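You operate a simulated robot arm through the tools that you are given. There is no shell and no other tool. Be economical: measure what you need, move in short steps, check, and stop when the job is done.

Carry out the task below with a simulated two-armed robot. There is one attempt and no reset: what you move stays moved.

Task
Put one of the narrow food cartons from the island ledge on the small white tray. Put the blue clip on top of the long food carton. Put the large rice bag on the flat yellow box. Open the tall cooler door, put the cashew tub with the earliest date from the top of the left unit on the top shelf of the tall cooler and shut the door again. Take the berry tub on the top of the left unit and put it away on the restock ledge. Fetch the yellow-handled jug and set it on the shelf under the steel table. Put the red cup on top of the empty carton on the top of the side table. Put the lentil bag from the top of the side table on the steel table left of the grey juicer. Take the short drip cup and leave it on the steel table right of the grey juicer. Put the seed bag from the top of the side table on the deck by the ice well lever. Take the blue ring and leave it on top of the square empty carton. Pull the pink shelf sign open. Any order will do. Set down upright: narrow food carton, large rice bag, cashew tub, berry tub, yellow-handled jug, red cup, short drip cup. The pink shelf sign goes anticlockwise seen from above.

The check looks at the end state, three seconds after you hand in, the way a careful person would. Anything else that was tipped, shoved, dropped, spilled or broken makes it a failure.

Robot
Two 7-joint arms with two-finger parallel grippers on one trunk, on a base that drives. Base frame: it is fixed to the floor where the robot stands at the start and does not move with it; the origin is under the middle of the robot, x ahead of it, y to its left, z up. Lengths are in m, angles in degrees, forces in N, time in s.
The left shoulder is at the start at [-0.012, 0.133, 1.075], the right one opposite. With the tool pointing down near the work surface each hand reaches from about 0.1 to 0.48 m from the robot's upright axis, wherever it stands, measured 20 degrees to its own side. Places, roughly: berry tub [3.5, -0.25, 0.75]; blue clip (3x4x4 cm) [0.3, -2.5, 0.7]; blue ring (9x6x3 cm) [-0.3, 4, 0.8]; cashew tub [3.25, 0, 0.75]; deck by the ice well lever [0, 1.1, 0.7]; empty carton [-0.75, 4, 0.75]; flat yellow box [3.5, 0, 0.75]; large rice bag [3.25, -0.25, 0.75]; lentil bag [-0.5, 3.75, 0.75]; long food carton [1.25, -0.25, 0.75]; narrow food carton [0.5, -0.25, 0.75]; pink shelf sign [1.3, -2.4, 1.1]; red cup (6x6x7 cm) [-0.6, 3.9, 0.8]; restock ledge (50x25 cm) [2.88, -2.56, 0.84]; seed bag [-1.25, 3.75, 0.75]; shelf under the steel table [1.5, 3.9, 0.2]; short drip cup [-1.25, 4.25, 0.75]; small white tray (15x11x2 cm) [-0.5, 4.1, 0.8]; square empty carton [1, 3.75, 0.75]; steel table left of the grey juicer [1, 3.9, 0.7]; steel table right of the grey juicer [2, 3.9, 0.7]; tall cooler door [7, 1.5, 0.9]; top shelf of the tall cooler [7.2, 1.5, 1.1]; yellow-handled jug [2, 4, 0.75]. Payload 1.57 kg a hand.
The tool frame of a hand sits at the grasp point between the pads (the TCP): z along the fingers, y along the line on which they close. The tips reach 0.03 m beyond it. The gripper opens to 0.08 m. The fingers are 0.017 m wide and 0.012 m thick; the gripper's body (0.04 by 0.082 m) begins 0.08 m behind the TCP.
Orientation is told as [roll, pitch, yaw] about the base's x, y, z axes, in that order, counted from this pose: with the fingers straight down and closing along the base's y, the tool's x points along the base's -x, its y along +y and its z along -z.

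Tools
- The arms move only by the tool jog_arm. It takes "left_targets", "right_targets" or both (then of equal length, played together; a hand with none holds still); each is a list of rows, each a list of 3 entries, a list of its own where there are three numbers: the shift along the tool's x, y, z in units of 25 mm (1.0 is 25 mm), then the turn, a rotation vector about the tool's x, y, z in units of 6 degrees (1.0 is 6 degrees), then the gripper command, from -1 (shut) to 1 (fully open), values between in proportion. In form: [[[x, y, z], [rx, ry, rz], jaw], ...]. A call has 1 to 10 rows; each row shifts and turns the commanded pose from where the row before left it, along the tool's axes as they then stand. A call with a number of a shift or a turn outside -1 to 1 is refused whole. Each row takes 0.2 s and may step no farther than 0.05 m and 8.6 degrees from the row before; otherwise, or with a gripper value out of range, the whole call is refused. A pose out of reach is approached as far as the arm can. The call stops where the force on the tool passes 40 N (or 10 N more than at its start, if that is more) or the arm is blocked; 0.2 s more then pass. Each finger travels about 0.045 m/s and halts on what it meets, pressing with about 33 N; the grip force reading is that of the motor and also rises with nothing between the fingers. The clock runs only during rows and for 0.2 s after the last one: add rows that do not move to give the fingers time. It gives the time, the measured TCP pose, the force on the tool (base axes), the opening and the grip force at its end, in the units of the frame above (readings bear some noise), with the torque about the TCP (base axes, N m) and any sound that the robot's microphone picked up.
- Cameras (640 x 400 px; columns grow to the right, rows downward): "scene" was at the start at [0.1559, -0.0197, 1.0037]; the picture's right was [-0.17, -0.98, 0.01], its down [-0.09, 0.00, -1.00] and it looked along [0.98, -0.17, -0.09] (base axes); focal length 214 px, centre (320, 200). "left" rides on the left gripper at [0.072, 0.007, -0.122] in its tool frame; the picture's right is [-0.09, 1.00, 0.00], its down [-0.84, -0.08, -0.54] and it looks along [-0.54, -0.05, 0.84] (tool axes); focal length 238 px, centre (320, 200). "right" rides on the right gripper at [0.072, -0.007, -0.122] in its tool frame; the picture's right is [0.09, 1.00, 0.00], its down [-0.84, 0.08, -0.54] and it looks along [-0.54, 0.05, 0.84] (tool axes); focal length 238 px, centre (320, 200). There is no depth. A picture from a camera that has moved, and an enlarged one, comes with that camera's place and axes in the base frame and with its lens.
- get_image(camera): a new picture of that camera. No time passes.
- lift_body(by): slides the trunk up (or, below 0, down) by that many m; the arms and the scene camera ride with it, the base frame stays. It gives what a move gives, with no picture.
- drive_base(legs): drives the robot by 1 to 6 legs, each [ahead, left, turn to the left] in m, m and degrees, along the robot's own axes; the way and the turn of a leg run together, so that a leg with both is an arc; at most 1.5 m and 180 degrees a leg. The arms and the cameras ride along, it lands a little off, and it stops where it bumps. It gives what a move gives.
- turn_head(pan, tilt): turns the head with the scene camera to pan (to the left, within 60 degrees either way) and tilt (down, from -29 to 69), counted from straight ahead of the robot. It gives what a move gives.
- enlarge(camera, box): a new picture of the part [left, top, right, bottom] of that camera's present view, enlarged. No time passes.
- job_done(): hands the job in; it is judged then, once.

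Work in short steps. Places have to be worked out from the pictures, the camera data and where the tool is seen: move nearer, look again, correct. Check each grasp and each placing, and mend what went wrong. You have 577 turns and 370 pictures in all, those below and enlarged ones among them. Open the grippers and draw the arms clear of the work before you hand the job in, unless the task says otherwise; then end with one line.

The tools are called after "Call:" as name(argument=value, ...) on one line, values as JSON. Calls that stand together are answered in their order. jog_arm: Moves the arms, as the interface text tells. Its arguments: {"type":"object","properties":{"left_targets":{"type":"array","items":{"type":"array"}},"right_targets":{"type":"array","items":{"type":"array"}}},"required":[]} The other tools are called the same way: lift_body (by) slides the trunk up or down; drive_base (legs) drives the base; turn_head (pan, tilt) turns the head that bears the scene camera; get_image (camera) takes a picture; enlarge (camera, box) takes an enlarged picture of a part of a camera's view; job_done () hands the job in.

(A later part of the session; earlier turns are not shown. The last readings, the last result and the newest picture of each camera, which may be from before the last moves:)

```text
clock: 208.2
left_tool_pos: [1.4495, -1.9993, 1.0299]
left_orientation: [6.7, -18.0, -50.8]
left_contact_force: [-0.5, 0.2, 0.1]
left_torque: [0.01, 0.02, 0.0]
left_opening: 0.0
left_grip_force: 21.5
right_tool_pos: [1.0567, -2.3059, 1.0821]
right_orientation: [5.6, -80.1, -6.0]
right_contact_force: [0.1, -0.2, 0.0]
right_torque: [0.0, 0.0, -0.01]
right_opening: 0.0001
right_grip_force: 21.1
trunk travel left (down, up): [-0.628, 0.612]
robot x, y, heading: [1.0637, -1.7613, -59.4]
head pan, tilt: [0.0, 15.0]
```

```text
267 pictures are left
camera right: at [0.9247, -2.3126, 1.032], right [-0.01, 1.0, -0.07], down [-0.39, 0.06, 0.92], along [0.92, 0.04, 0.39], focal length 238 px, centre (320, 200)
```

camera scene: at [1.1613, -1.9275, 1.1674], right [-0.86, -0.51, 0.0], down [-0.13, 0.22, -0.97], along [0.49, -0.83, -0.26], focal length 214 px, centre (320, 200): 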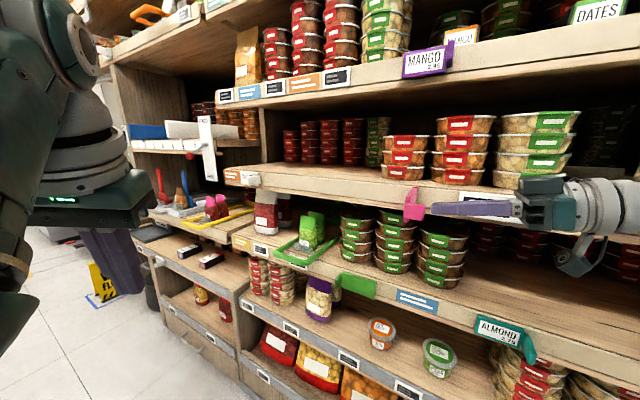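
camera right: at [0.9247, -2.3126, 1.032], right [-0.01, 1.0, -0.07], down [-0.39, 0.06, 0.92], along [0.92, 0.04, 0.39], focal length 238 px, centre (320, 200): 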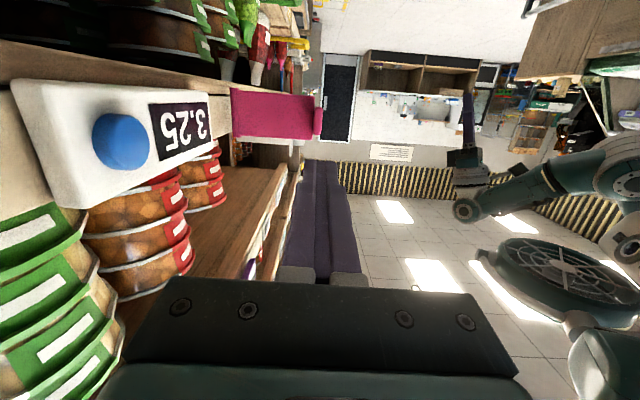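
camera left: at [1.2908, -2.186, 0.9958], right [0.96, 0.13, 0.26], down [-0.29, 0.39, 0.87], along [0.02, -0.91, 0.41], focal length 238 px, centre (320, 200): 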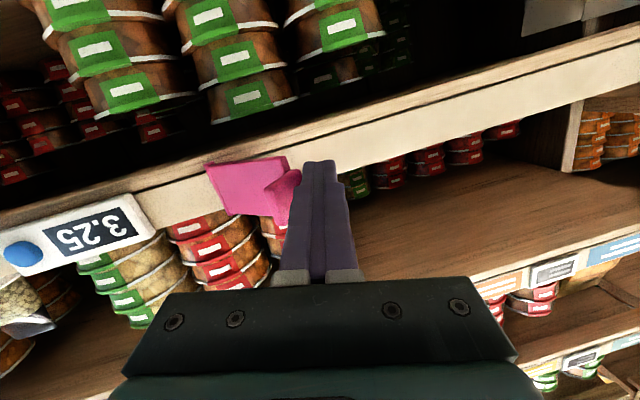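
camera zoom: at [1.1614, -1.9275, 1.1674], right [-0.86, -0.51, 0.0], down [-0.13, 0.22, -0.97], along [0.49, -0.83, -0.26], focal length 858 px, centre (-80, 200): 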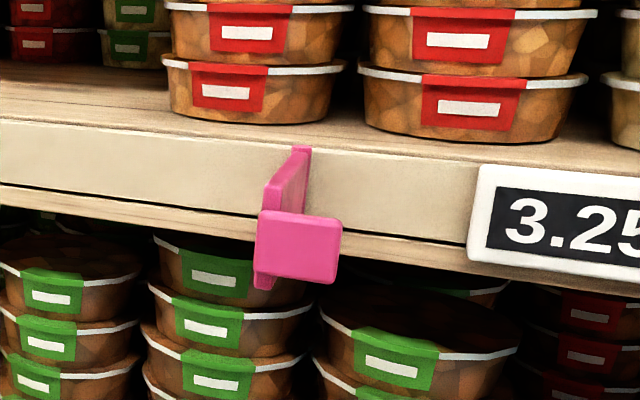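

The sign is ~80° open. I push it a bit further from behind with the left hand: turn the robot square, fold the right hand back, point the left hand forward.

Call:
drive_base(legs=[[-0.15, 0, 0], [0, 0, -30.5]])

Call:
jog_arm(left_targets=[[[0, 0, 0.2], [0, -1, 0], -1], [[0, 0, 0.2], [0, -1, 0], -1], [[0, 0, 0.2], [0, -1, 0], -1], [[0, 0, 0.2], [0, -1, 0], -1], [[0, 0, 0.2], [0, -1, 0], -1], [[0, 0, 0], [0, -1, 0], -1], [[0, 0, 0], [0, -1, 0], -1], [[0, 0, 0], [0, -1, 0], -1], [[0, 0, 0], [0, -1, 0], -1]], right_targets=[[[0, 0.87, -0.5], [0, 0, 0], -1], [[0, 0.87, -0.5], [0, 0, 0], -1], [[0, 0.87, -0.5], [0, 0, 0], -1], [[0, 0.5, -0.5], [0.8, 0, 0], -1], [[0, 0, -0.5], [0.8, 0, 0], -1], [[0, 0, -0.5], [0.8, 0, 0], -1], [[0, 0, -0.5], [0.8, 0, 0], -1], [[0, 0, 0], [0.8, 0, 0], -1], [[0, 0, 0], [0.8, 0, 0], -1]])

Call:
get_image(camera="left")

Call:
get_image(camera="scene")

```text
clock: 211.1
left_tool_pos: [1.1955, -2.0311, 1.0305]
left_orientation: [6.7, -18.1, -81.7]
left_contact_force: [-0.8, -0.7, -0.5]
left_torque: [0.01, -0.04, 0.01]
left_opening: 0.0
left_grip_force: 20.8
right_tool_pos: [0.7007, -2.0947, 1.0821]
right_orientation: [5.6, -80.2, -36.7]
right_contact_force: [0.5, 0.0, 0.2]
right_torque: [0.03, -0.01, 0.02]
right_opening: 0.0
right_grip_force: 21.6
trunk travel left (down, up): [-0.628, 0.612]
robot x, y, heading: [0.9847, -1.6312, -90.8]
head pan, tilt: [0.0, 15.0]
```

```text
clock: 213.1
left_tool_pos: [1.2044, -2.0445, 1.0113]
left_orientation: [21.9, -71.3, -100.5]
left_contact_force: [0.7, -0.3, -0.7]
left_torque: [-0.02, -0.02, -0.01]
left_opening: 0.0001
left_grip_force: 21.4
right_tool_pos: [0.6715, -1.9775, 1.0972]
right_orientation: [-23.1, -80.2, -37.0]
right_contact_force: [0.5, 0.1, 0.2]
right_torque: [-0.02, 0.02, 0.04]
right_opening: 0.0
right_grip_force: 21.5
trunk travel left (down, up): [-0.628, 0.612]
robot x, y, heading: [0.9841, -1.6279, -90.3]
head pan, tilt: [0.0, 15.0]
```

```text
266 pictures are left
camera left: at [1.188, -1.9066, 0.9788], right [0.97, 0.15, 0.21], down [-0.24, 0.23, 0.94], along [0.1, -0.96, 0.26], focal length 238 px, centre (320, 200)
```

left: 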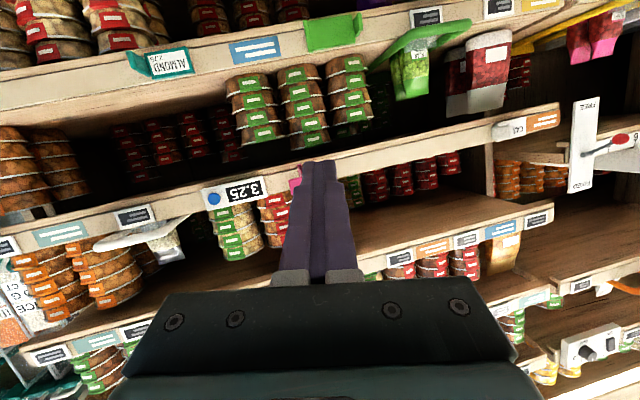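

```text
265 pictures are left
camera scene: at [0.9848, -1.8218, 1.1674], right [-1.0, 0.01, 0.0], down [0.0, 0.26, -0.97], along [-0.01, -0.97, -0.26], focal length 214 px, centre (320, 200)
```

scene: 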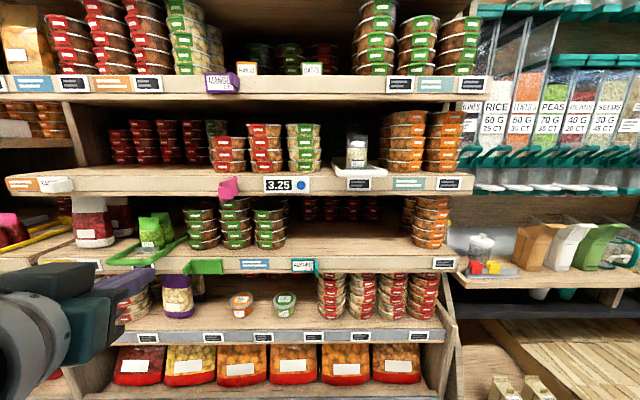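

Call:
jog_arm(left_targets=[[[-0.9, 0, 0], [0, 0, -0.6], -1], [[-0.9, 0, 0], [0, -0.5, -0.6], -1], [[0, 0, 0], [0, -0.5, -0.6], -1]])

Call:
drive_base(legs=[[0, 0.1, 0], [0.25, 0, 0]])

Call:
get_image(camera="left")

Call:
get_image(camera="scene")

```text
clock: 213.9
left_tool_pos: [1.2081, -2.0589, 1.0548]
left_orientation: [-5.5, -79.3, -71.6]
left_contact_force: [-0.6, -0.1, -0.7]
left_torque: [-0.01, 0.0, -0.01]
left_opening: 0.0001
left_grip_force: 21.2
right_tool_pos: [0.6709, -1.9777, 1.0973]
right_orientation: [-23.2, -80.2, -36.9]
right_contact_force: [-0.1, -0.8, 0.2]
right_torque: [0.02, -0.04, 0.02]
right_opening: 0.0001
right_grip_force: 22.5
trunk travel left (down, up): [-0.628, 0.612]
robot x, y, heading: [0.9849, -1.6329, -90.6]
head pan, tilt: [0.0, 15.0]
```

```text
clock: 216.5
left_tool_pos: [1.3049, -2.3082, 1.0525]
left_orientation: [-4.9, -79.0, -72.3]
left_contact_force: [-0.3, 0.4, -0.5]
left_torque: [0.03, -0.01, -0.02]
left_opening: 0.0
left_grip_force: 20.7
right_tool_pos: [0.7707, -2.2273, 1.0977]
right_orientation: [-23.0, -80.3, -37.0]
right_contact_force: [0.5, -0.2, -0.4]
right_torque: [-0.02, 0.0, -0.01]
right_opening: 0.0
right_grip_force: 21.1
trunk travel left (down, up): [-0.628, 0.612]
robot x, y, heading: [1.0824, -1.8826, -90.3]
head pan, tilt: [0.0, 15.0]
```

```text
264 pictures are left
camera left: at [1.2808, -2.1774, 1.0045], right [0.98, 0.21, 0.07], down [-0.14, 0.35, 0.93], along [0.16, -0.91, 0.37], focal length 238 px, centre (320, 200)
```

left: 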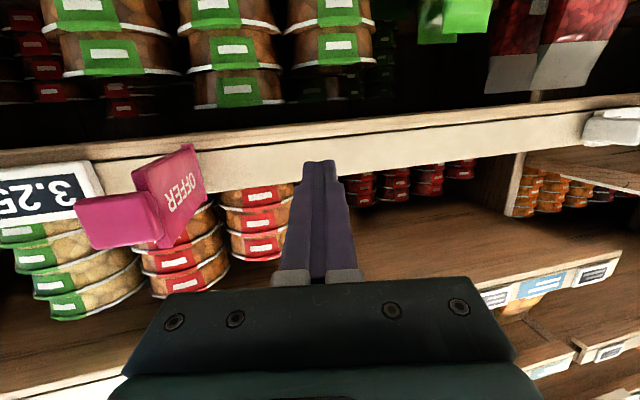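

```text
263 pictures are left
camera scene: at [1.0829, -2.0725, 1.1675], right [-1.0, 0.01, 0.0], down [0.0, 0.26, -0.97], along [-0.01, -0.97, -0.26], focal length 214 px, centre (320, 200)
```

scene: 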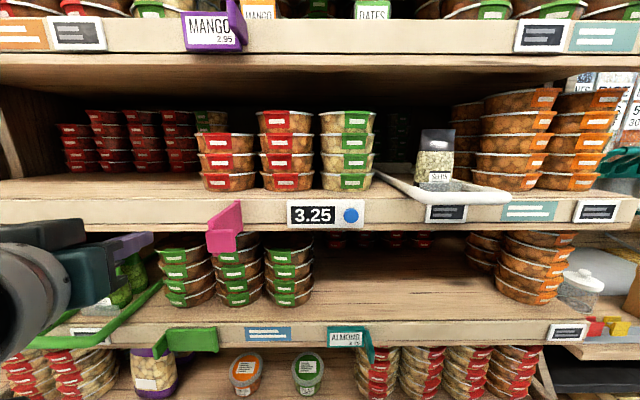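

The back reads "OFFER". I push the plate further from its back by strafing the base toward −x.

Call:
drive_base(legs=[[0, -0.1, 0]])

Call:
get_image(camera="left")

Call:
get_image(camera="scene")

```text
clock: 217.7
left_tool_pos: [1.2248, -2.3061, 1.0539]
left_orientation: [4.6, -79.2, -80.8]
left_contact_force: [4.4, -1.3, 0.8]
left_torque: [0.03, 0.05, 0.02]
left_opening: 0.0002
left_grip_force: 21.4
right_tool_pos: [0.6794, -2.228, 1.098]
right_orientation: [-23.3, -80.3, -36.7]
right_contact_force: [0.6, 0.2, -0.2]
right_torque: [-0.03, -0.01, 0.0]
right_opening: 0.0
right_grip_force: 21.6
trunk travel left (down, up): [-0.628, 0.612]
robot x, y, heading: [0.9954, -1.8811, -90.5]
head pan, tilt: [0.0, 15.0]
stopped in leg 1: the force on the tool passed its limit at 47 N (the readings are from after the stop); the commanded pose is now the measured one
```

```text
262 pictures are left
camera left: at [1.2, -2.1749, 1.0043], right [0.97, 0.22, 0.11], down [-0.18, 0.34, 0.92], along [0.17, -0.91, 0.37], focal length 238 px, centre (320, 200)
```

left: 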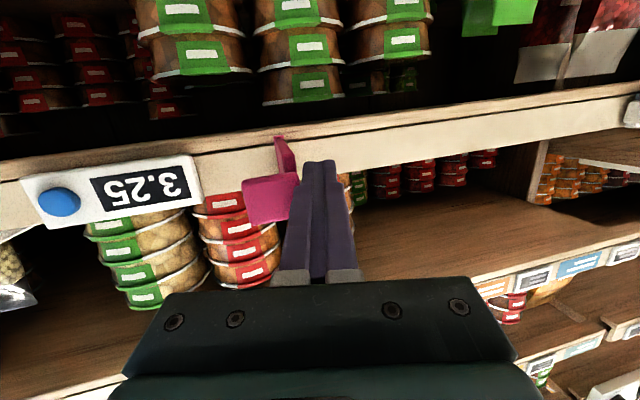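

```text
261 pictures are left
camera scene: at [0.9921, -2.0718, 1.1675], right [-1.0, 0.01, 0.0], down [0.0, 0.26, -0.97], along [-0.01, -0.97, -0.26], focal length 214 px, centre (320, 200)
```

scene: 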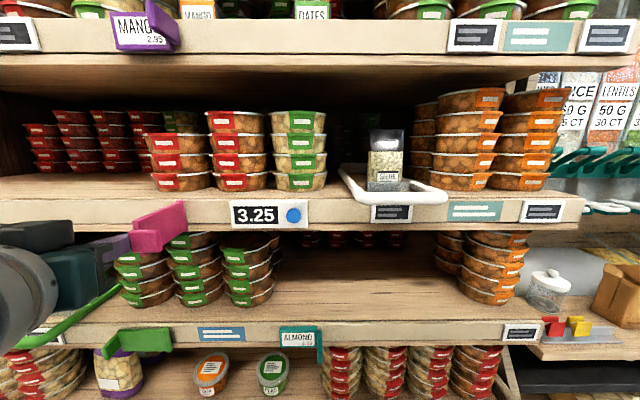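

Call:
drive_base(legs=[[0, -0.05, 0]])

Call:
drive_base(legs=[[0, -0.05, 0]])

Call:
drive_base(legs=[[0, -0.05, 0]])

Call:
get_image(camera="left")

```text
clock: 218.5
left_tool_pos: [1.2241, -2.304, 1.0534]
left_orientation: [10.3, -79.1, -84.7]
left_contact_force: [13.5, -3.8, 0.7]
left_torque: [0.01, 0.1, 0.07]
left_opening: 0.0
left_grip_force: 21.0
right_tool_pos: [0.6674, -2.2295, 1.0969]
right_orientation: [-23.3, -80.3, -36.6]
right_contact_force: [-0.2, 0.2, 0.2]
right_torque: [0.04, 0.02, -0.04]
right_opening: 0.0001
right_grip_force: 21.0
trunk travel left (down, up): [-0.628, 0.612]
robot x, y, heading: [0.9812, -1.8801, -90.3]
head pan, tilt: [0.0, 15.0]
stopped in leg 1: the force on the tool passed its limit at 54 N (the readings are from after the stop); the commanded pose is now the measured one
```

```text
clock: 219.2
left_tool_pos: [1.2252, -2.3012, 1.0531]
left_orientation: [15.2, -79.0, -88.0]
left_contact_force: [13.2, -4.3, 1.6]
left_torque: [0.04, 0.13, 0.09]
left_opening: 0.0
left_grip_force: 21.3
right_tool_pos: [0.6572, -2.2302, 1.0971]
right_orientation: [-23.1, -80.4, -36.5]
right_contact_force: [0.3, 0.4, -0.4]
right_torque: [0.0, 0.03, 0.01]
right_opening: 0.0
right_grip_force: 21.6
trunk travel left (down, up): [-0.628, 0.612]
robot x, y, heading: [0.9676, -1.8762, -90.0]
head pan, tilt: [0.0, 15.0]
stopped in leg 1: the force on the tool passed its limit at 56 N (the readings are from after the stop); the commanded pose is now the measured one
```

```text
clock: 220.0
left_tool_pos: [1.223, -2.2999, 1.054]
left_orientation: [19.2, -78.7, -90.9]
left_contact_force: [13.3, -4.2, 1.5]
left_torque: [0.01, 0.07, 0.13]
left_opening: 0.0
left_grip_force: 21.2
right_tool_pos: [0.6478, -2.2309, 1.0983]
right_orientation: [-23.2, -80.3, -36.4]
right_contact_force: [0.0, 0.1, -0.3]
right_torque: [0.04, 0.0, 0.05]
right_opening: 0.0
right_grip_force: 21.8
trunk travel left (down, up): [-0.628, 0.612]
robot x, y, heading: [0.9582, -1.8792, -90.3]
head pan, tilt: [0.0, 15.0]
stopped in leg 1: the force on the tool passed its limit at 54 N (the readings are from after the stop); the commanded pose is now the measured one
```

```text
260 pictures are left
camera left: at [1.1905, -2.1701, 1.0044], right [0.94, 0.29, 0.15], down [-0.25, 0.32, 0.92], along [0.22, -0.9, 0.37], focal length 238 px, centre (320, 200)
```

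left: 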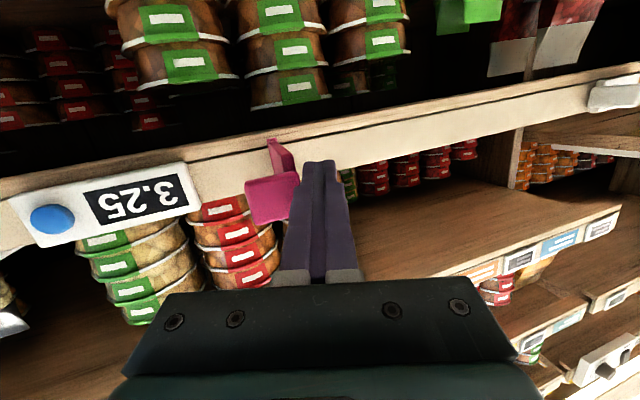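

The sign is firmly at its stop (~90° open, "OFFER" showing). I back off and get ready for the narrow carton on the island.

Call:
drive_base(legs=[[0, 0.03, 0], [-0.6, 0, 0]])

Call:
get_image(camera="scene")

Call:
jog_arm(left_targets=[[[0, 0, 0], [0, 1, -0.3], -1], [[0, 0, 0], [0, 1, -0.3], -1], [[0, 0, 0], [0, 1, -0.3], -1], [[0, 0, 0], [0, 1, -0.3], -1], [[0, 0, 0], [0, 1, 0], -1], [[0, 0, 0], [0, 1, 0], -1], [[0, 0, 0], [0, 1, 0], -1], [[0, 0, 0], [0, 1, 0], -1], [[0, 0, 0], [0, 1, 0], -1], [[0, 0, 0], [0, 1, 0], -1]], right_targets=[[[0, 0, 0], [0.8, 0.6, 0], 1], [[0, 0, 0], [0.8, 0.6, 0], 1], [[0, 0, 0], [0.8, 0.6, 0], 1], [[0, 0, 0], [0.8, 0.6, 0], 1], [[0, 0, 0], [0.4, 0.9, 0], 1], [[0, 0, 0], [0, 0.9, 0], 1], [[0, 0, 0], [0, 0.9, 0], 1], [[0, 0, 0], [0, 0.9, 0], 1], [[0, 0, 0], [0, 0, 0], 1], [[0, 0, 0], [0, 0, 0], 1]])

```text
clock: 223.9
left_tool_pos: [1.2498, -1.6899, 1.0508]
left_orientation: [17.5, -78.6, -89.2]
left_contact_force: [-0.9, 0.1, -0.8]
left_torque: [0.0, 0.0, 0.02]
left_opening: 0.0001
left_grip_force: 20.9
right_tool_pos: [0.6774, -1.621, 1.0976]
right_orientation: [-23.5, -80.1, -36.0]
right_contact_force: [0.8, 0.4, 0.0]
right_torque: [-0.03, -0.02, 0.01]
right_opening: 0.0001
right_grip_force: 21.2
trunk travel left (down, up): [-0.628, 0.612]
robot x, y, heading: [0.9887, -1.2683, -89.8]
head pan, tilt: [0.0, 15.0]
```

```text
259 pictures are left
camera scene: at [0.9887, -1.4628, 1.1674], right [-1.0, 0.0, 0.0], down [0.0, 0.26, -0.97], along [0.0, -0.97, -0.26], focal length 214 px, centre (320, 200)
```

scene: 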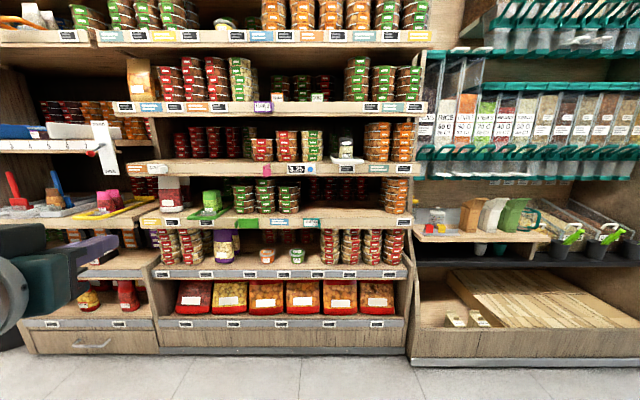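

```text
clock: 225.2
left_tool_pos: [1.2496, -1.6892, 1.0508]
left_orientation: [-4.8, -45.5, -65.8]
left_contact_force: [-1.5, 0.7, 0.0]
left_torque: [-0.01, -0.01, 0.04]
left_opening: 0.0
left_grip_force: 21.4
right_tool_pos: [0.7204, -1.6249, 1.0817]
right_orientation: [6.1, -63.3, -84.4]
right_contact_force: [0.3, 1.3, -0.3]
right_torque: [0.01, 0.01, 0.0]
right_opening: 0.0801
right_grip_force: 0.0
trunk travel left (down, up): [-0.628, 0.612]
robot x, y, heading: [0.9905, -1.2749, -90.2]
head pan, tilt: [0.0, 15.0]
stopped in row 6 (right hand): the arm was blocked; the commanded pose is now the measured one
```

I finish setting both hands to a neutral 43° forward tilt.

Call:
jog_arm(left_targets=[[[0, 0, 0], [0.53, 0.17, 0.71], 1], [[0, 0, 0], [0.53, 0.17, 0.71], 1], [[0, 0, 0], [0.53, 0.17, 0.71], 1], [[0, 0, 0], [0.53, 0.17, 0.71], 1], [[0, 0, 0], [0, 0, 0], 1]], right_targets=[[[0, 0, 0], [0.47, 0.83, 0.11], 1], [[0, 0, 0], [0.47, 0.83, 0.11], 1], [[0, 0, 0], [0.47, 0.83, 0.11], 1], [[0, 0, 0], [0.47, 0.83, 0.11], 1], [[0, 0, 0], [0, 0, 0], 1]])

Call:
drive_base(legs=[[0, 0, 180], [0.3, 0.22, 0]])

Call:
turn_head(pan=15, tilt=35)

Call:
get_image(camera="scene")

```text
clock: 225.7
left_tool_pos: [1.2502, -1.6884, 1.0517]
left_orientation: [-3.4, -44.8, -72.4]
left_contact_force: [0.0, -0.6, -0.6]
left_torque: [0.0, 0.01, 0.0]
left_opening: 0.0379
left_grip_force: 0.0
right_tool_pos: [0.7442, -1.6205, 1.0672]
right_orientation: [34.5, -55.0, -116.0]
right_contact_force: [-0.3, 0.7, 0.8]
right_torque: [-0.01, 0.0, -0.01]
right_opening: 0.0799
right_grip_force: 0.0
trunk travel left (down, up): [-0.628, 0.612]
robot x, y, heading: [0.9904, -1.2751, -89.9]
head pan, tilt: [0.0, 15.0]
stopped in row 2 (right hand): the arm was blocked; the commanded pose is now the measured one
```

```text
clock: 235.3
left_tool_pos: [0.5567, -0.5284, 1.0511]
left_orientation: [-3.6, -44.7, 104.2]
left_contact_force: [-0.6, -0.1, -0.2]
left_torque: [-0.02, 0.06, 0.01]
left_opening: 0.0798
left_grip_force: 0.1
right_tool_pos: [1.0576, -0.6271, 1.0688]
right_orientation: [34.5, -55.1, 60.4]
right_contact_force: [0.5, 0.2, 0.6]
right_torque: [-0.04, 0.0, -0.02]
right_opening: 0.0799
right_grip_force: 0.1
trunk travel left (down, up): [-0.628, 0.612]
robot x, y, heading: [0.7934, -0.9634, 86.4]
head pan, tilt: [0.0, 15.0]
```

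```text
clock: 236.1
left_tool_pos: [0.5564, -0.5277, 1.0518]
left_orientation: [-3.6, -44.8, 104.2]
left_contact_force: [0.8, -1.1, -0.2]
left_torque: [-0.04, -0.01, 0.01]
left_opening: 0.0802
left_grip_force: 0.0
right_tool_pos: [1.057, -0.6281, 1.0681]
right_orientation: [34.7, -55.1, 60.4]
right_contact_force: [-0.4, 0.0, -0.4]
right_torque: [0.03, 0.01, 0.03]
right_opening: 0.0799
right_grip_force: 0.0
trunk travel left (down, up): [-0.628, 0.612]
robot x, y, heading: [0.7931, -0.9624, 86.6]
head pan, tilt: [15.0, 35.0]
```

```text
258 pictures are left
camera scene: at [0.7816, -0.7741, 1.1355], right [0.98, 0.2, 0.0], down [0.11, -0.56, -0.82], along [-0.16, 0.8, -0.57], focal length 214 px, centre (320, 200)
```

scene: 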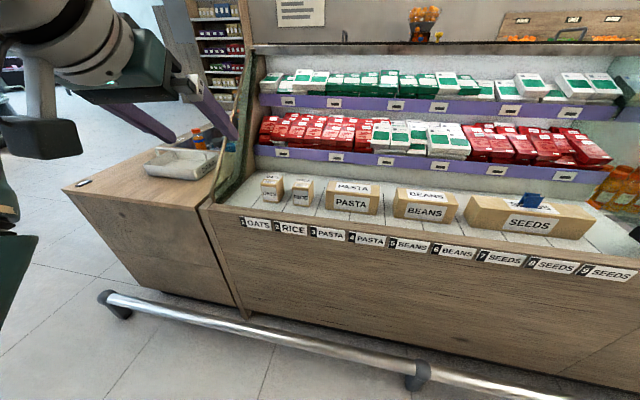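

RICE is at about (0.595, -0.154). I square up the base and left hand and come closer, then lower.

Call:
jog_arm(left_targets=[[[0, 0, 0], [0.36, 0.1, 0.57], 1], [[0, 0, 0], [0.36, 0.1, 0.57], 1], [[0, 0, 0], [0.36, 0.1, 0.57], 1]])

Call:
drive_base(legs=[[0.25, -0.065, 3.5]])

Call:
lift_body(by=-0.15)

Call:
get_image(camera="scene")

Call:
get_image(camera="left")

```text
clock: 236.9
left_tool_pos: [0.5564, -0.5287, 1.0509]
left_orientation: [0.0, -43.2, 89.6]
left_contact_force: [-0.9, 0.8, -0.5]
left_torque: [-0.04, 0.03, -0.04]
left_opening: 0.0802
left_grip_force: 0.0
right_tool_pos: [1.057, -0.6275, 1.0689]
right_orientation: [34.6, -55.0, 60.4]
right_contact_force: [-0.6, 0.1, -0.7]
right_torque: [-0.02, -0.01, 0.03]
right_opening: 0.0803
right_grip_force: 0.3
trunk travel left (down, up): [-0.628, 0.612]
robot x, y, heading: [0.7924, -0.9648, 86.8]
head pan, tilt: [15.0, 35.0]
```

```text
clock: 238.7
left_tool_pos: [0.6009, -0.2995, 1.0514]
left_orientation: [0.0, -43.4, 93.4]
left_contact_force: [0.5, 0.1, -1.4]
left_torque: [0.0, 0.01, 0.01]
left_opening: 0.0797
left_grip_force: 0.1
right_tool_pos: [1.1061, -0.3674, 1.0676]
right_orientation: [34.4, -55.1, 64.1]
right_contact_force: [-0.4, 0.2, 0.9]
right_torque: [-0.01, 0.0, 0.0]
right_opening: 0.0801
right_grip_force: 0.0
trunk travel left (down, up): [-0.628, 0.612]
robot x, y, heading: [0.8653, -0.716, 90.3]
head pan, tilt: [15.0, 35.0]
```

```text
clock: 240.5
left_tool_pos: [0.6027, -0.2992, 0.9009]
left_orientation: [0.0, -43.3, 93.3]
left_contact_force: [-0.1, -0.6, 0.7]
left_torque: [-0.02, 0.02, -0.02]
left_opening: 0.08
left_grip_force: 0.1
right_tool_pos: [1.1063, -0.3667, 0.9175]
right_orientation: [34.6, -55.1, 64.0]
right_contact_force: [-0.9, 0.3, -1.0]
right_torque: [-0.04, 0.03, -0.02]
right_opening: 0.0798
right_grip_force: 0.2
trunk travel left (down, up): [-0.478, 0.762]
robot x, y, heading: [0.8635, -0.7176, 90.0]
head pan, tilt: [15.0, 35.0]
```

```text
257 pictures are left
camera scene: at [0.8404, -0.5304, 0.9855], right [0.96, 0.26, 0.0], down [0.15, -0.55, -0.82], along [-0.21, 0.79, -0.57], focal length 214 px, centre (320, 200)
```

scene: 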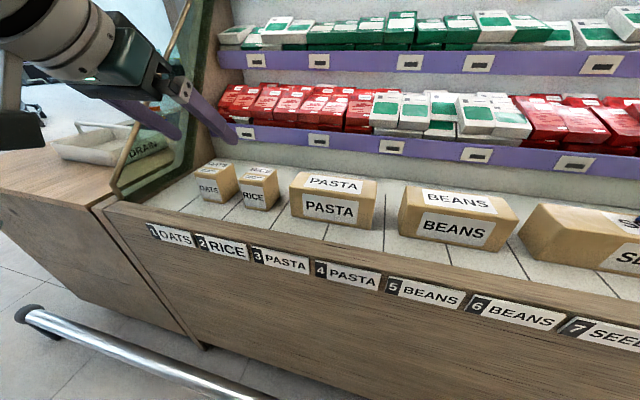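

```text
256 pictures are left
camera left: at [0.6015, -0.4357, 0.9396], right [-1.0, 0.01, 0.06], down [0.06, 0.24, 0.97], along [-0.01, 0.97, -0.24], focal length 238 px, centre (320, 200)
```

left: 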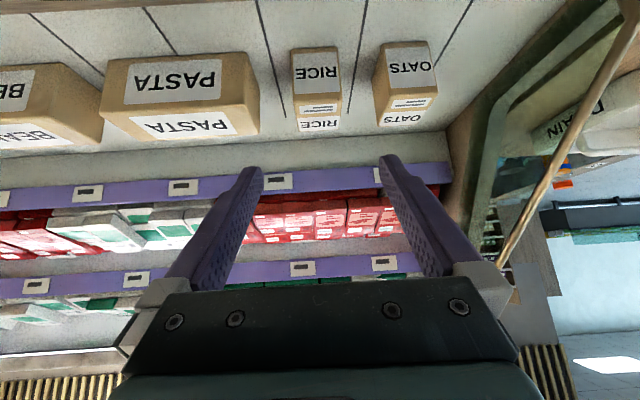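

RICE box resolved: centre x 0.594, front y −0.18, top z 0.752, ~6.3 cm wide. I approach along the fingers, first most of the way.

Call:
jog_arm(left_targets=[[[0, 0.36, 0], [0.38, 0, 0.38], 1], [[0.08, 0, 0.9], [0, 0, 0], 1], [[0.08, 0, 0.9], [0, 0, 0], 1], [[0.08, 0, 0.9], [0, 0, 0], 1], [[0.08, 0, 0.9], [0, 0, 0], 1], [[0.08, 0, 0.9], [0, 0, 0], 1], [[0, 0, 0], [0, 0, 0], 1]])

Call:
get_image(camera="left")

```text
clock: 242.1
left_tool_pos: [0.5916, -0.2306, 0.8108]
left_orientation: [-0.1, -43.3, 90.3]
left_contact_force: [0.6, 0.7, -0.1]
left_torque: [-0.01, 0.0, 0.01]
left_opening: 0.08
left_grip_force: 0.1
right_tool_pos: [1.1074, -0.3658, 0.918]
right_orientation: [34.6, -55.1, 64.0]
right_contact_force: [0.0, -0.9, -0.3]
right_torque: [0.01, -0.03, -0.02]
right_opening: 0.0802
right_grip_force: 0.1
trunk travel left (down, up): [-0.478, 0.762]
robot x, y, heading: [0.8649, -0.7167, 90.0]
head pan, tilt: [15.0, 35.0]
```

```text
255 pictures are left
camera left: at [0.5853, -0.3667, 0.8492], right [-1.0, 0.06, 0.06], down [0.08, 0.24, 0.97], along [0.05, 0.97, -0.24], focal length 238 px, centre (320, 200)
```

left: 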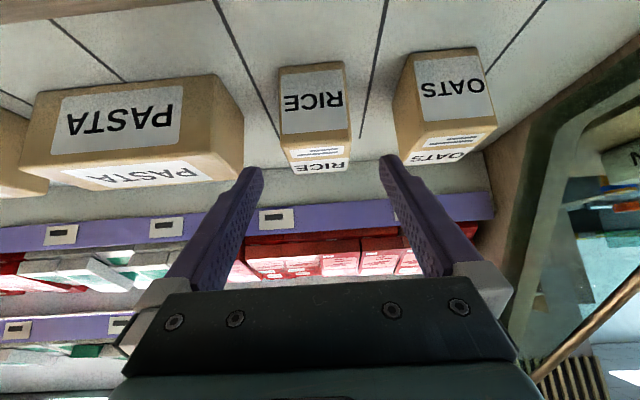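

Aligned. I continue to the grasp pose and close.

Call:
jog_arm(left_targets=[[[0, -0.1, 0.9], [0, 0, 0], 1], [[0, 0, 0.9], [0, 0, 0], 1], [[0, 0, 0.9], [0, 0, 0], 1], [[0, 0, 0.9], [0, 0, 0], 1], [[0, 0, 0.8], [0, 0, 0], 1], [[0, 0, 0], [0, 0, 0], 1]])

Call:
get_image(camera="left")

Call:
enlarge(camera="scene", box=[120, 80, 400, 255])

```text
clock: 243.5
left_tool_pos: [0.5946, -0.1537, 0.733]
left_orientation: [-0.1, -43.4, 90.3]
left_contact_force: [-0.5, 0.0, 0.6]
left_torque: [0.05, 0.04, -0.02]
left_opening: 0.0799
left_grip_force: 0.0
right_tool_pos: [1.1055, -0.367, 0.9188]
right_orientation: [34.4, -55.1, 64.0]
right_contact_force: [-1.1, 0.4, 0.2]
right_torque: [0.0, 0.04, 0.02]
right_opening: 0.0802
right_grip_force: 0.0
trunk travel left (down, up): [-0.478, 0.762]
robot x, y, heading: [0.864, -0.7171, 90.3]
head pan, tilt: [15.0, 35.0]
```

```text
254 pictures are left
camera left: at [0.5873, -0.2902, 0.771], right [-1.0, 0.06, 0.06], down [0.08, 0.24, 0.97], along [0.05, 0.97, -0.24], focal length 238 px, centre (320, 200)
```

left: 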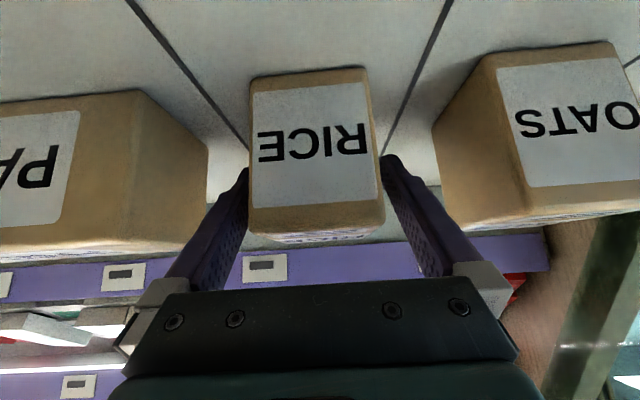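

```text
2.29 times, centred on (260, 168) of scene
camera zoom: at [0.8404, -0.5306, 0.9854], right [0.96, 0.26, 0.0], down [0.15, -0.55, -0.82], along [-0.21, 0.79, -0.57], focal length 490 px, centre (457, 274)
```

zoom: 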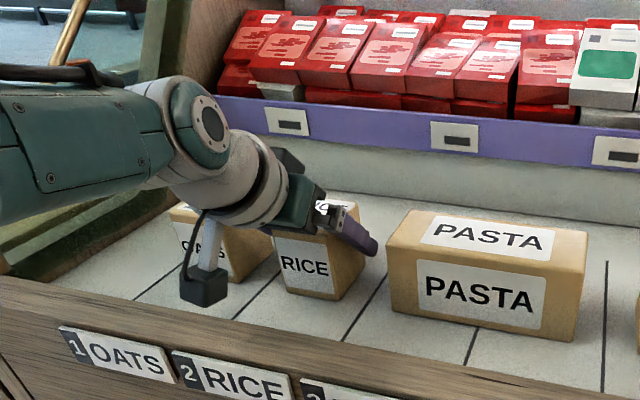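

Straddling the box. I close the gripper.

Call:
jog_arm(left_targets=[[[0, 0, 0], [0, 0, 0], 0.5], [[0, 0, 0], [0, 0, 0], 0], [[0, 0, 0], [0, 0, 0], -1], [[0, 0, 0], [0, 0, 0], -1]])

Call:
jog_arm(left_targets=[[[-0.34, 0, -0.365], [0, 0, 0], -1], [[-0.34, 0, -0.365], [0, 0, 0], -1], [[-0.34, 0, -0.365], [0, 0, 0], -1], [[-0.34, 0, -0.365], [0, 0, 0], -1]])

Call:
get_image(camera="scene")

```text
clock: 244.5
left_tool_pos: [0.5939, -0.1542, 0.7326]
left_orientation: [-0.2, -43.3, 90.2]
left_contact_force: [-0.6, 0.4, 2.3]
left_torque: [0.05, -0.1, -0.02]
left_opening: 0.0595
left_grip_force: 33.4
right_tool_pos: [1.1051, -0.3663, 0.9176]
right_orientation: [34.5, -55.1, 64.1]
right_contact_force: [-0.8, 0.5, -0.1]
right_torque: [0.01, 0.0, 0.03]
right_opening: 0.0803
right_grip_force: 0.1
trunk travel left (down, up): [-0.478, 0.762]
robot x, y, heading: [0.8647, -0.7179, 90.3]
head pan, tilt: [15.0, 35.0]
```

```text
clock: 245.5
left_tool_pos: [0.5929, -0.1546, 0.7847]
left_orientation: [0.0, -43.3, 90.2]
left_contact_force: [-0.3, 0.1, -1.1]
left_torque: [0.01, 0.0, -0.02]
left_opening: 0.0594
left_grip_force: 33.6
right_tool_pos: [1.1072, -0.3663, 0.9187]
right_orientation: [34.6, -55.1, 64.0]
right_contact_force: [0.4, -0.6, 0.3]
right_torque: [0.01, 0.02, 0.01]
right_opening: 0.0799
right_grip_force: 0.1
trunk travel left (down, up): [-0.478, 0.762]
robot x, y, heading: [0.8642, -0.7139, 90.1]
head pan, tilt: [15.0, 35.0]
```

```text
252 pictures are left
camera scene: at [0.8404, -0.5305, 0.9854], right [0.96, 0.26, 0.0], down [0.15, -0.55, -0.82], along [-0.21, 0.79, -0.57], focal length 214 px, centre (320, 200)
```

scene: 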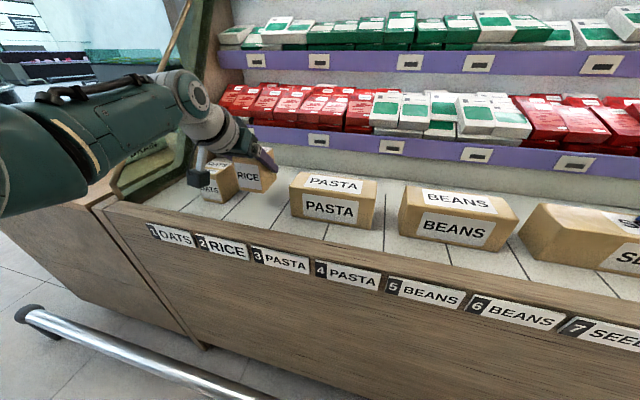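

RICE is lifted. I raise, back out, and go around the island's left end toward the side table, looking ahead on the way.

Call:
lift_body(by=0.2)

Call:
drive_base(legs=[[-0.5, 0, 0], [0, 1.0, 0], [0, 0.85, 0]])

Call:
turn_head(pan=0, tilt=10)

Call:
get_image(camera="scene")

```text
clock: 247.7
left_tool_pos: [0.5935, -0.155, 0.9813]
left_orientation: [-0.1, -43.3, 90.2]
left_contact_force: [-0.2, 0.0, -1.4]
left_torque: [-0.01, 0.03, -0.03]
left_opening: 0.0599
left_grip_force: 33.1
right_tool_pos: [1.1065, -0.3671, 1.1182]
right_orientation: [34.6, -55.1, 64.0]
right_contact_force: [-0.2, -0.1, 0.3]
right_torque: [0.02, 0.0, 0.01]
right_opening: 0.0798
right_grip_force: 0.0
trunk travel left (down, up): [-0.678, 0.562]
robot x, y, heading: [0.8622, -0.7163, 90.2]
head pan, tilt: [15.0, 35.0]
```

```text
clock: 259.5
left_tool_pos: [-1.2421, -0.6749, 0.9824]
left_orientation: [0.0, -43.3, 89.7]
left_contact_force: [1.4, -0.4, -1.7]
left_torque: [-0.02, 0.04, 0.02]
left_opening: 0.0596
left_grip_force: 32.9
right_tool_pos: [-0.7317, -0.892, 1.118]
right_orientation: [34.7, -55.1, 63.5]
right_contact_force: [-0.6, 0.1, 0.7]
right_torque: [-0.03, -0.04, 0.03]
right_opening: 0.0799
right_grip_force: 0.0
trunk travel left (down, up): [-0.678, 0.562]
robot x, y, heading: [-0.9768, -1.2368, 89.9]
head pan, tilt: [15.0, 35.0]
```

```text
clock: 260.4
left_tool_pos: [-1.241, -0.6745, 0.9817]
left_orientation: [-0.2, -43.2, 89.7]
left_contact_force: [-0.1, 0.2, -0.8]
left_torque: [0.01, -0.03, 0.0]
left_opening: 0.0596
left_grip_force: 33.0
right_tool_pos: [-0.7317, -0.8907, 1.1184]
right_orientation: [34.6, -55.2, 63.5]
right_contact_force: [0.1, 0.0, 0.2]
right_torque: [0.0, 0.02, -0.01]
right_opening: 0.08
right_grip_force: 0.0
trunk travel left (down, up): [-0.678, 0.562]
robot x, y, heading: [-0.9752, -1.2383, 89.5]
head pan, tilt: [0.0, 10.0]
```

```text
251 pictures are left
camera scene: at [-0.9755, -1.0444, 1.2255], right [1.0, 0.0, 0.0], down [0.0, -0.17, -0.98], along [0.0, 0.98, -0.17], focal length 214 px, centre (320, 200)
```

scene: 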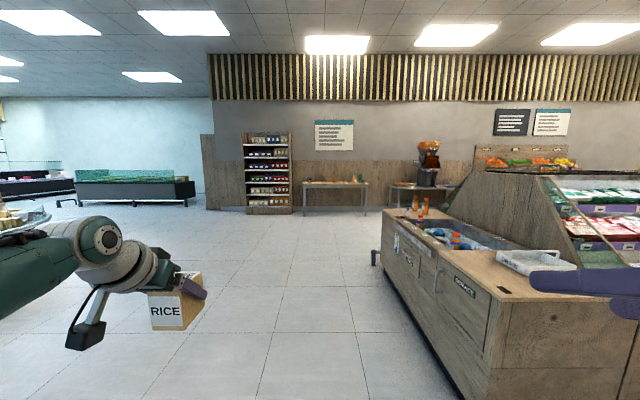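

Clear floor ahead to the side table. I drive north.

Call:
drive_base(legs=[[1.5, 0, 0], [1.5, 0.0, 0], [0.9, 0, 0]])

Call:
turn_head(pan=0, tilt=30)

Call:
get_image(camera="scene")

```text
clock: 279.3
left_tool_pos: [-1.3351, 3.2504, 0.9826]
left_orientation: [0.0, -43.3, 91.6]
left_contact_force: [-0.1, -0.3, -1.7]
left_torque: [0.0, 0.05, -0.01]
left_opening: 0.0598
left_grip_force: 33.2
right_tool_pos: [-0.8165, 3.0525, 1.118]
right_orientation: [34.6, -55.1, 65.5]
right_contact_force: [-1.1, -0.5, 0.2]
right_torque: [0.03, 0.02, -0.03]
right_opening: 0.0799
right_grip_force: 0.1
trunk travel left (down, up): [-0.678, 0.562]
robot x, y, heading: [-1.0506, 2.7017, 91.8]
head pan, tilt: [0.0, 10.0]
```

```text
clock: 280.1
left_tool_pos: [-1.3353, 3.2504, 0.9815]
left_orientation: [0.0, -43.4, 91.7]
left_contact_force: [0.5, -0.7, -1.1]
left_torque: [-0.02, -0.02, 0.02]
left_opening: 0.0599
left_grip_force: 33.3
right_tool_pos: [-0.8173, 3.0518, 1.118]
right_orientation: [34.6, -55.2, 65.5]
right_contact_force: [0.7, 0.4, 0.0]
right_torque: [0.02, -0.01, 0.01]
right_opening: 0.0799
right_grip_force: 0.1
trunk travel left (down, up): [-0.678, 0.562]
robot x, y, heading: [-1.0521, 2.6963, 91.5]
head pan, tilt: [0.0, 30.0]
```

```text
250 pictures are left
camera scene: at [-1.0559, 2.8877, 1.1933], right [1.0, 0.03, 0.0], down [0.01, -0.5, -0.87], along [-0.03, 0.87, -0.5], focal length 214 px, centre (320, 200)
```

scene: 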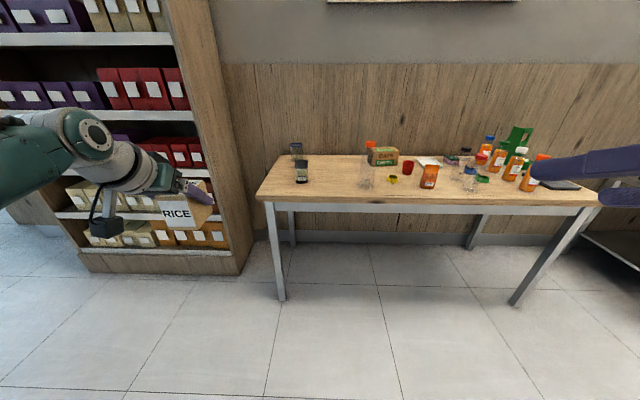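

Call:
enlarge(camera="scene", box=[250, 110, 450, 225])

Call:
enlarge(camera="scene", box=[400, 100, 610, 225])

```text
3.20 times, centred on (350, 168) of scene
camera zoom: at [-1.0559, 2.8877, 1.1933], right [1.0, 0.03, 0.0], down [0.01, -0.5, -0.87], along [-0.03, 0.87, -0.5], focal length 686 px, centre (224, 304)
```

zoom: 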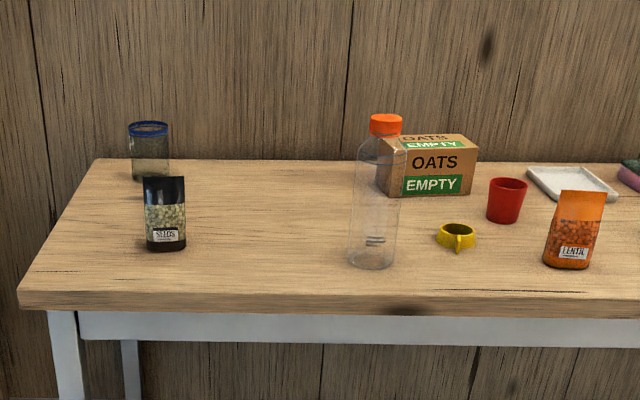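

```text
3.05 times, centred on (505, 162) of scene
camera zoom: at [-1.0559, 2.8877, 1.1933], right [1.0, 0.03, 0.0], down [0.01, -0.5, -0.87], along [-0.03, 0.87, -0.5], focal length 654 px, centre (-244, 314)
```

zoom: 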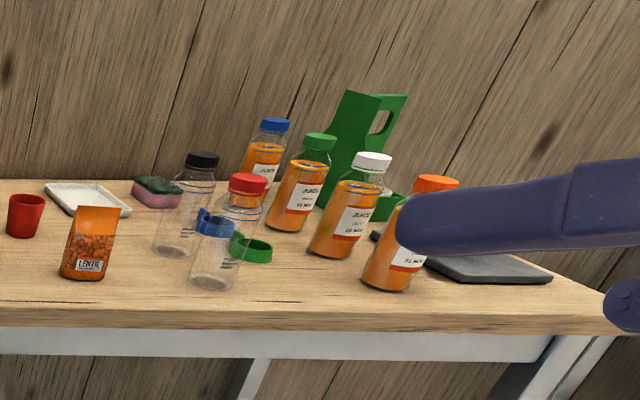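

I've identified everything on the table: tray ≈ (-0.45, 4.12), cup (-0.64, 3.93), lentil bag (-0.60, 3.77), seeds (-1.18, 3.81), drip cup (-1.23, 4.11), table top ≈ 0.755. I move in front of the tray, turned slightly right, for a closer look.

Call:
drive_base(legs=[[0.25, -0.62, -20]])

Call:
turn_head(pan=5, tilt=35)

Call:
get_image(camera="scene")

```text
clock: 283.8
left_tool_pos: [-0.483, 3.475, 0.9829]
left_orientation: [-0.1, -43.3, 71.5]
left_contact_force: [-0.7, 0.5, -0.7]
left_torque: [0.02, 0.0, -0.05]
left_opening: 0.0601
left_grip_force: 32.5
right_tool_pos: [-0.0648, 3.109, 1.1182]
right_orientation: [34.6, -55.1, 45.4]
right_contact_force: [-0.3, 0.5, -0.2]
right_torque: [0.02, -0.01, 0.03]
right_opening: 0.0797
right_grip_force: 0.0
trunk travel left (down, up): [-0.678, 0.562]
robot x, y, heading: [-0.4061, 2.8573, 71.7]
head pan, tilt: [0.0, 30.0]
```

```text
clock: 284.5
left_tool_pos: [-0.4842, 3.4745, 0.9825]
left_orientation: [-0.1, -43.2, 71.6]
left_contact_force: [0.3, 0.3, -0.8]
left_torque: [-0.03, 0.0, 0.0]
left_opening: 0.0597
left_grip_force: 33.2
right_tool_pos: [-0.0653, 3.1097, 1.1178]
right_orientation: [34.5, -55.0, 45.3]
right_contact_force: [0.0, 0.1, 0.8]
right_torque: [-0.01, 0.03, 0.04]
right_opening: 0.08
right_grip_force: 0.0
trunk travel left (down, up): [-0.678, 0.562]
robot x, y, heading: [-0.4088, 2.853, 71.8]
head pan, tilt: [5.0, 35.0]
```

```text
247 pictures are left
camera scene: at [-0.3545, 3.0374, 1.1855], right [0.97, -0.23, 0.0], down [-0.13, -0.56, -0.82], along [0.19, 0.8, -0.57], focal length 214 px, centre (320, 200)
```

scene: 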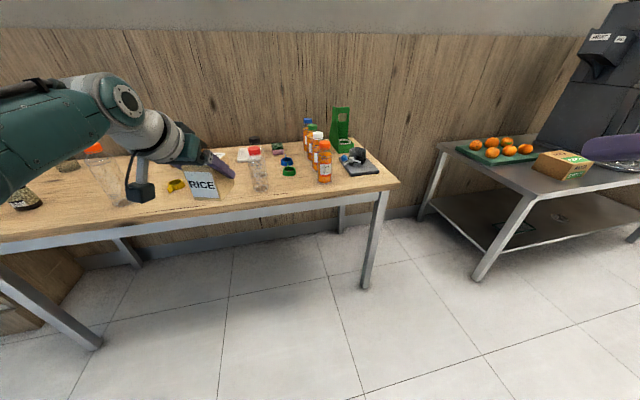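

Call:
enlarge(camera="scene", box=[150, 95, 400, 240])

Call:
get_image(camera="left")

```text
2.56 times, centred on (275, 168) of scene
camera zoom: at [-0.3545, 3.0374, 1.1855], right [0.97, -0.23, 0.0], down [-0.13, -0.56, -0.82], along [0.19, 0.8, -0.57], focal length 549 px, centre (435, 283)
```

zoom: 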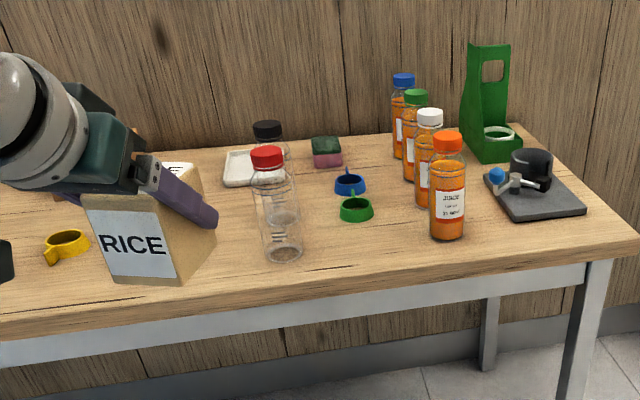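

```text
245 pictures are left
camera left: at [-0.5334, 3.3475, 1.0209], right [-0.92, 0.38, 0.06], down [0.15, 0.2, 0.97], along [0.36, 0.9, -0.24], focal length 238 px, centre (320, 200)
```

left: 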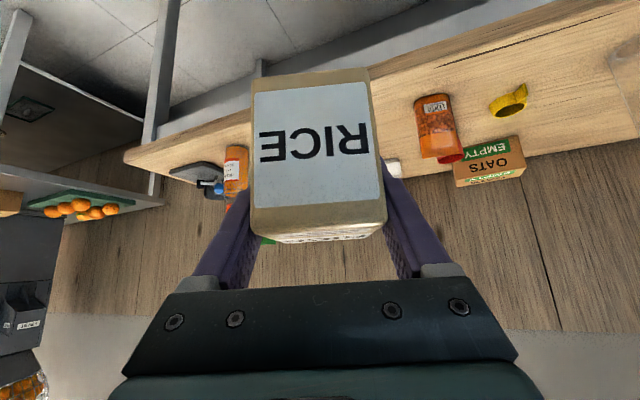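

I square up to heading 90°, shift the left hand inward, and approach so that the tray is reached between the table legs.

Call:
drive_base(legs=[[0, 0, 18.2], [0.3, -0.04, 0]])

Call:
jog_arm(left_targets=[[[0, -0.7, 0], [0, 0, 0], -1], [[0, -0.7, 0], [0, 0, 0], -1], [[0, -0.7, 0], [0, 0, 0], -1], [[0, -0.7, 0], [0, 0, 0], -1], [[0, -0.7, 0], [0, 0, 0], -1], [[0, -0.7, 0], [0, 0, 0], -1], [[0, -0.7, 0], [0, 0, 0], -1], [[0, -0.7, 0], [0, 0, 0], -1]])

Call:
get_image(camera="scene")

```text
clock: 287.5
left_tool_pos: [-0.6287, 3.7183, 0.982]
left_orientation: [-0.1, -43.2, 89.6]
left_contact_force: [-0.5, 0.0, -1.2]
left_torque: [-0.02, 0.04, 0.04]
left_opening: 0.0598
left_grip_force: 32.7
right_tool_pos: [-0.1176, 3.5003, 1.1183]
right_orientation: [34.5, -55.0, 63.4]
right_contact_force: [-0.4, -1.0, -0.8]
right_torque: [0.0, -0.03, -0.02]
right_opening: 0.0799
right_grip_force: 0.1
trunk travel left (down, up): [-0.678, 0.562]
robot x, y, heading: [-0.3639, 3.1498, 89.8]
head pan, tilt: [5.0, 35.0]
```

```text
clock: 289.3
left_tool_pos: [-0.4868, 3.7157, 0.9817]
left_orientation: [-0.1, -43.2, 89.7]
left_contact_force: [-0.9, 0.1, -1.1]
left_torque: [-0.02, -0.01, 0.0]
left_opening: 0.0597
left_grip_force: 33.4
right_tool_pos: [-0.1176, 3.5008, 1.1172]
right_orientation: [34.6, -54.9, 63.4]
right_contact_force: [-0.4, 0.9, -0.8]
right_torque: [0.0, 0.03, -0.01]
right_opening: 0.0801
right_grip_force: 0.1
trunk travel left (down, up): [-0.678, 0.562]
robot x, y, heading: [-0.3649, 3.1541, 89.5]
head pan, tilt: [5.0, 35.0]
```

```text
244 pictures are left
camera scene: at [-0.3698, 3.342, 1.1854], right [1.0, 0.08, 0.0], down [0.05, -0.57, -0.82], along [-0.07, 0.82, -0.57], focal length 214 px, centre (320, 200)
```

scene: 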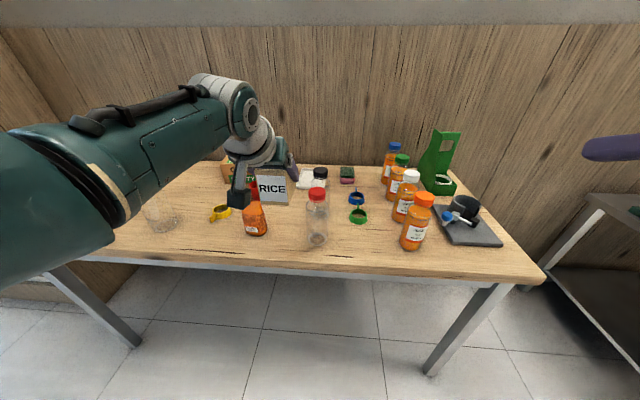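

Path is clear above the objects. I drive forward 0.3 m.

Call:
drive_base(legs=[[0.3, 0, 0.4]])

Call:
get_image(camera="scene")

Call:
get_image(camera="left")

```text
clock: 291.4
left_tool_pos: [-0.4919, 4.0151, 0.9818]
left_orientation: [-0.1, -43.1, 90.0]
left_contact_force: [-0.4, -0.7, -2.4]
left_torque: [0.0, 0.01, 0.03]
left_opening: 0.0598
left_grip_force: 33.1
right_tool_pos: [-0.1198, 3.8034, 1.1166]
right_orientation: [34.5, -55.0, 64.0]
right_contact_force: [0.6, 0.3, 0.1]
right_torque: [-0.01, 0.0, -0.02]
right_opening: 0.0802
right_grip_force: 0.2
trunk travel left (down, up): [-0.678, 0.562]
robot x, y, heading: [-0.3644, 3.4539, 90.0]
head pan, tilt: [5.0, 35.0]
```

```text
243 pictures are left
camera scene: at [-0.3707, 3.6427, 1.1854], right [1.0, 0.09, 0.0], down [0.05, -0.57, -0.82], along [-0.07, 0.82, -0.57], focal length 214 px, centre (320, 200)
```

scene: 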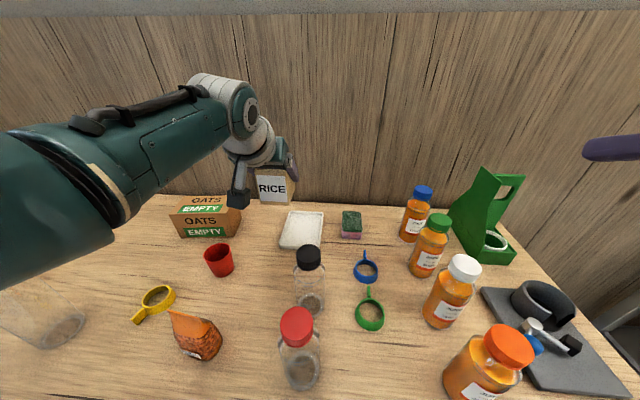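

```text
242 pictures are left
camera left: at [-0.4993, 3.879, 1.0203], right [-1.0, 0.07, 0.06], down [0.08, 0.24, 0.97], along [0.05, 0.97, -0.24], focal length 238 px, centre (320, 200)
```

left: 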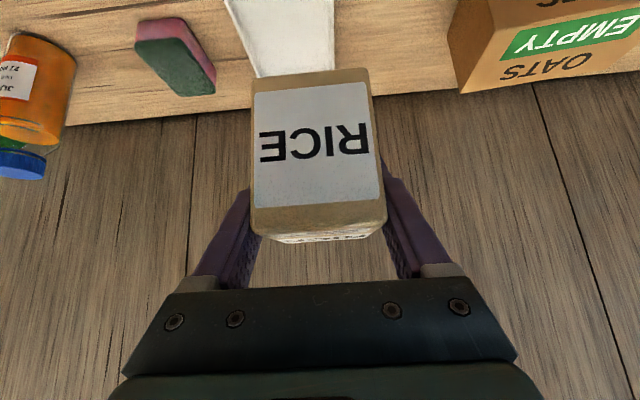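

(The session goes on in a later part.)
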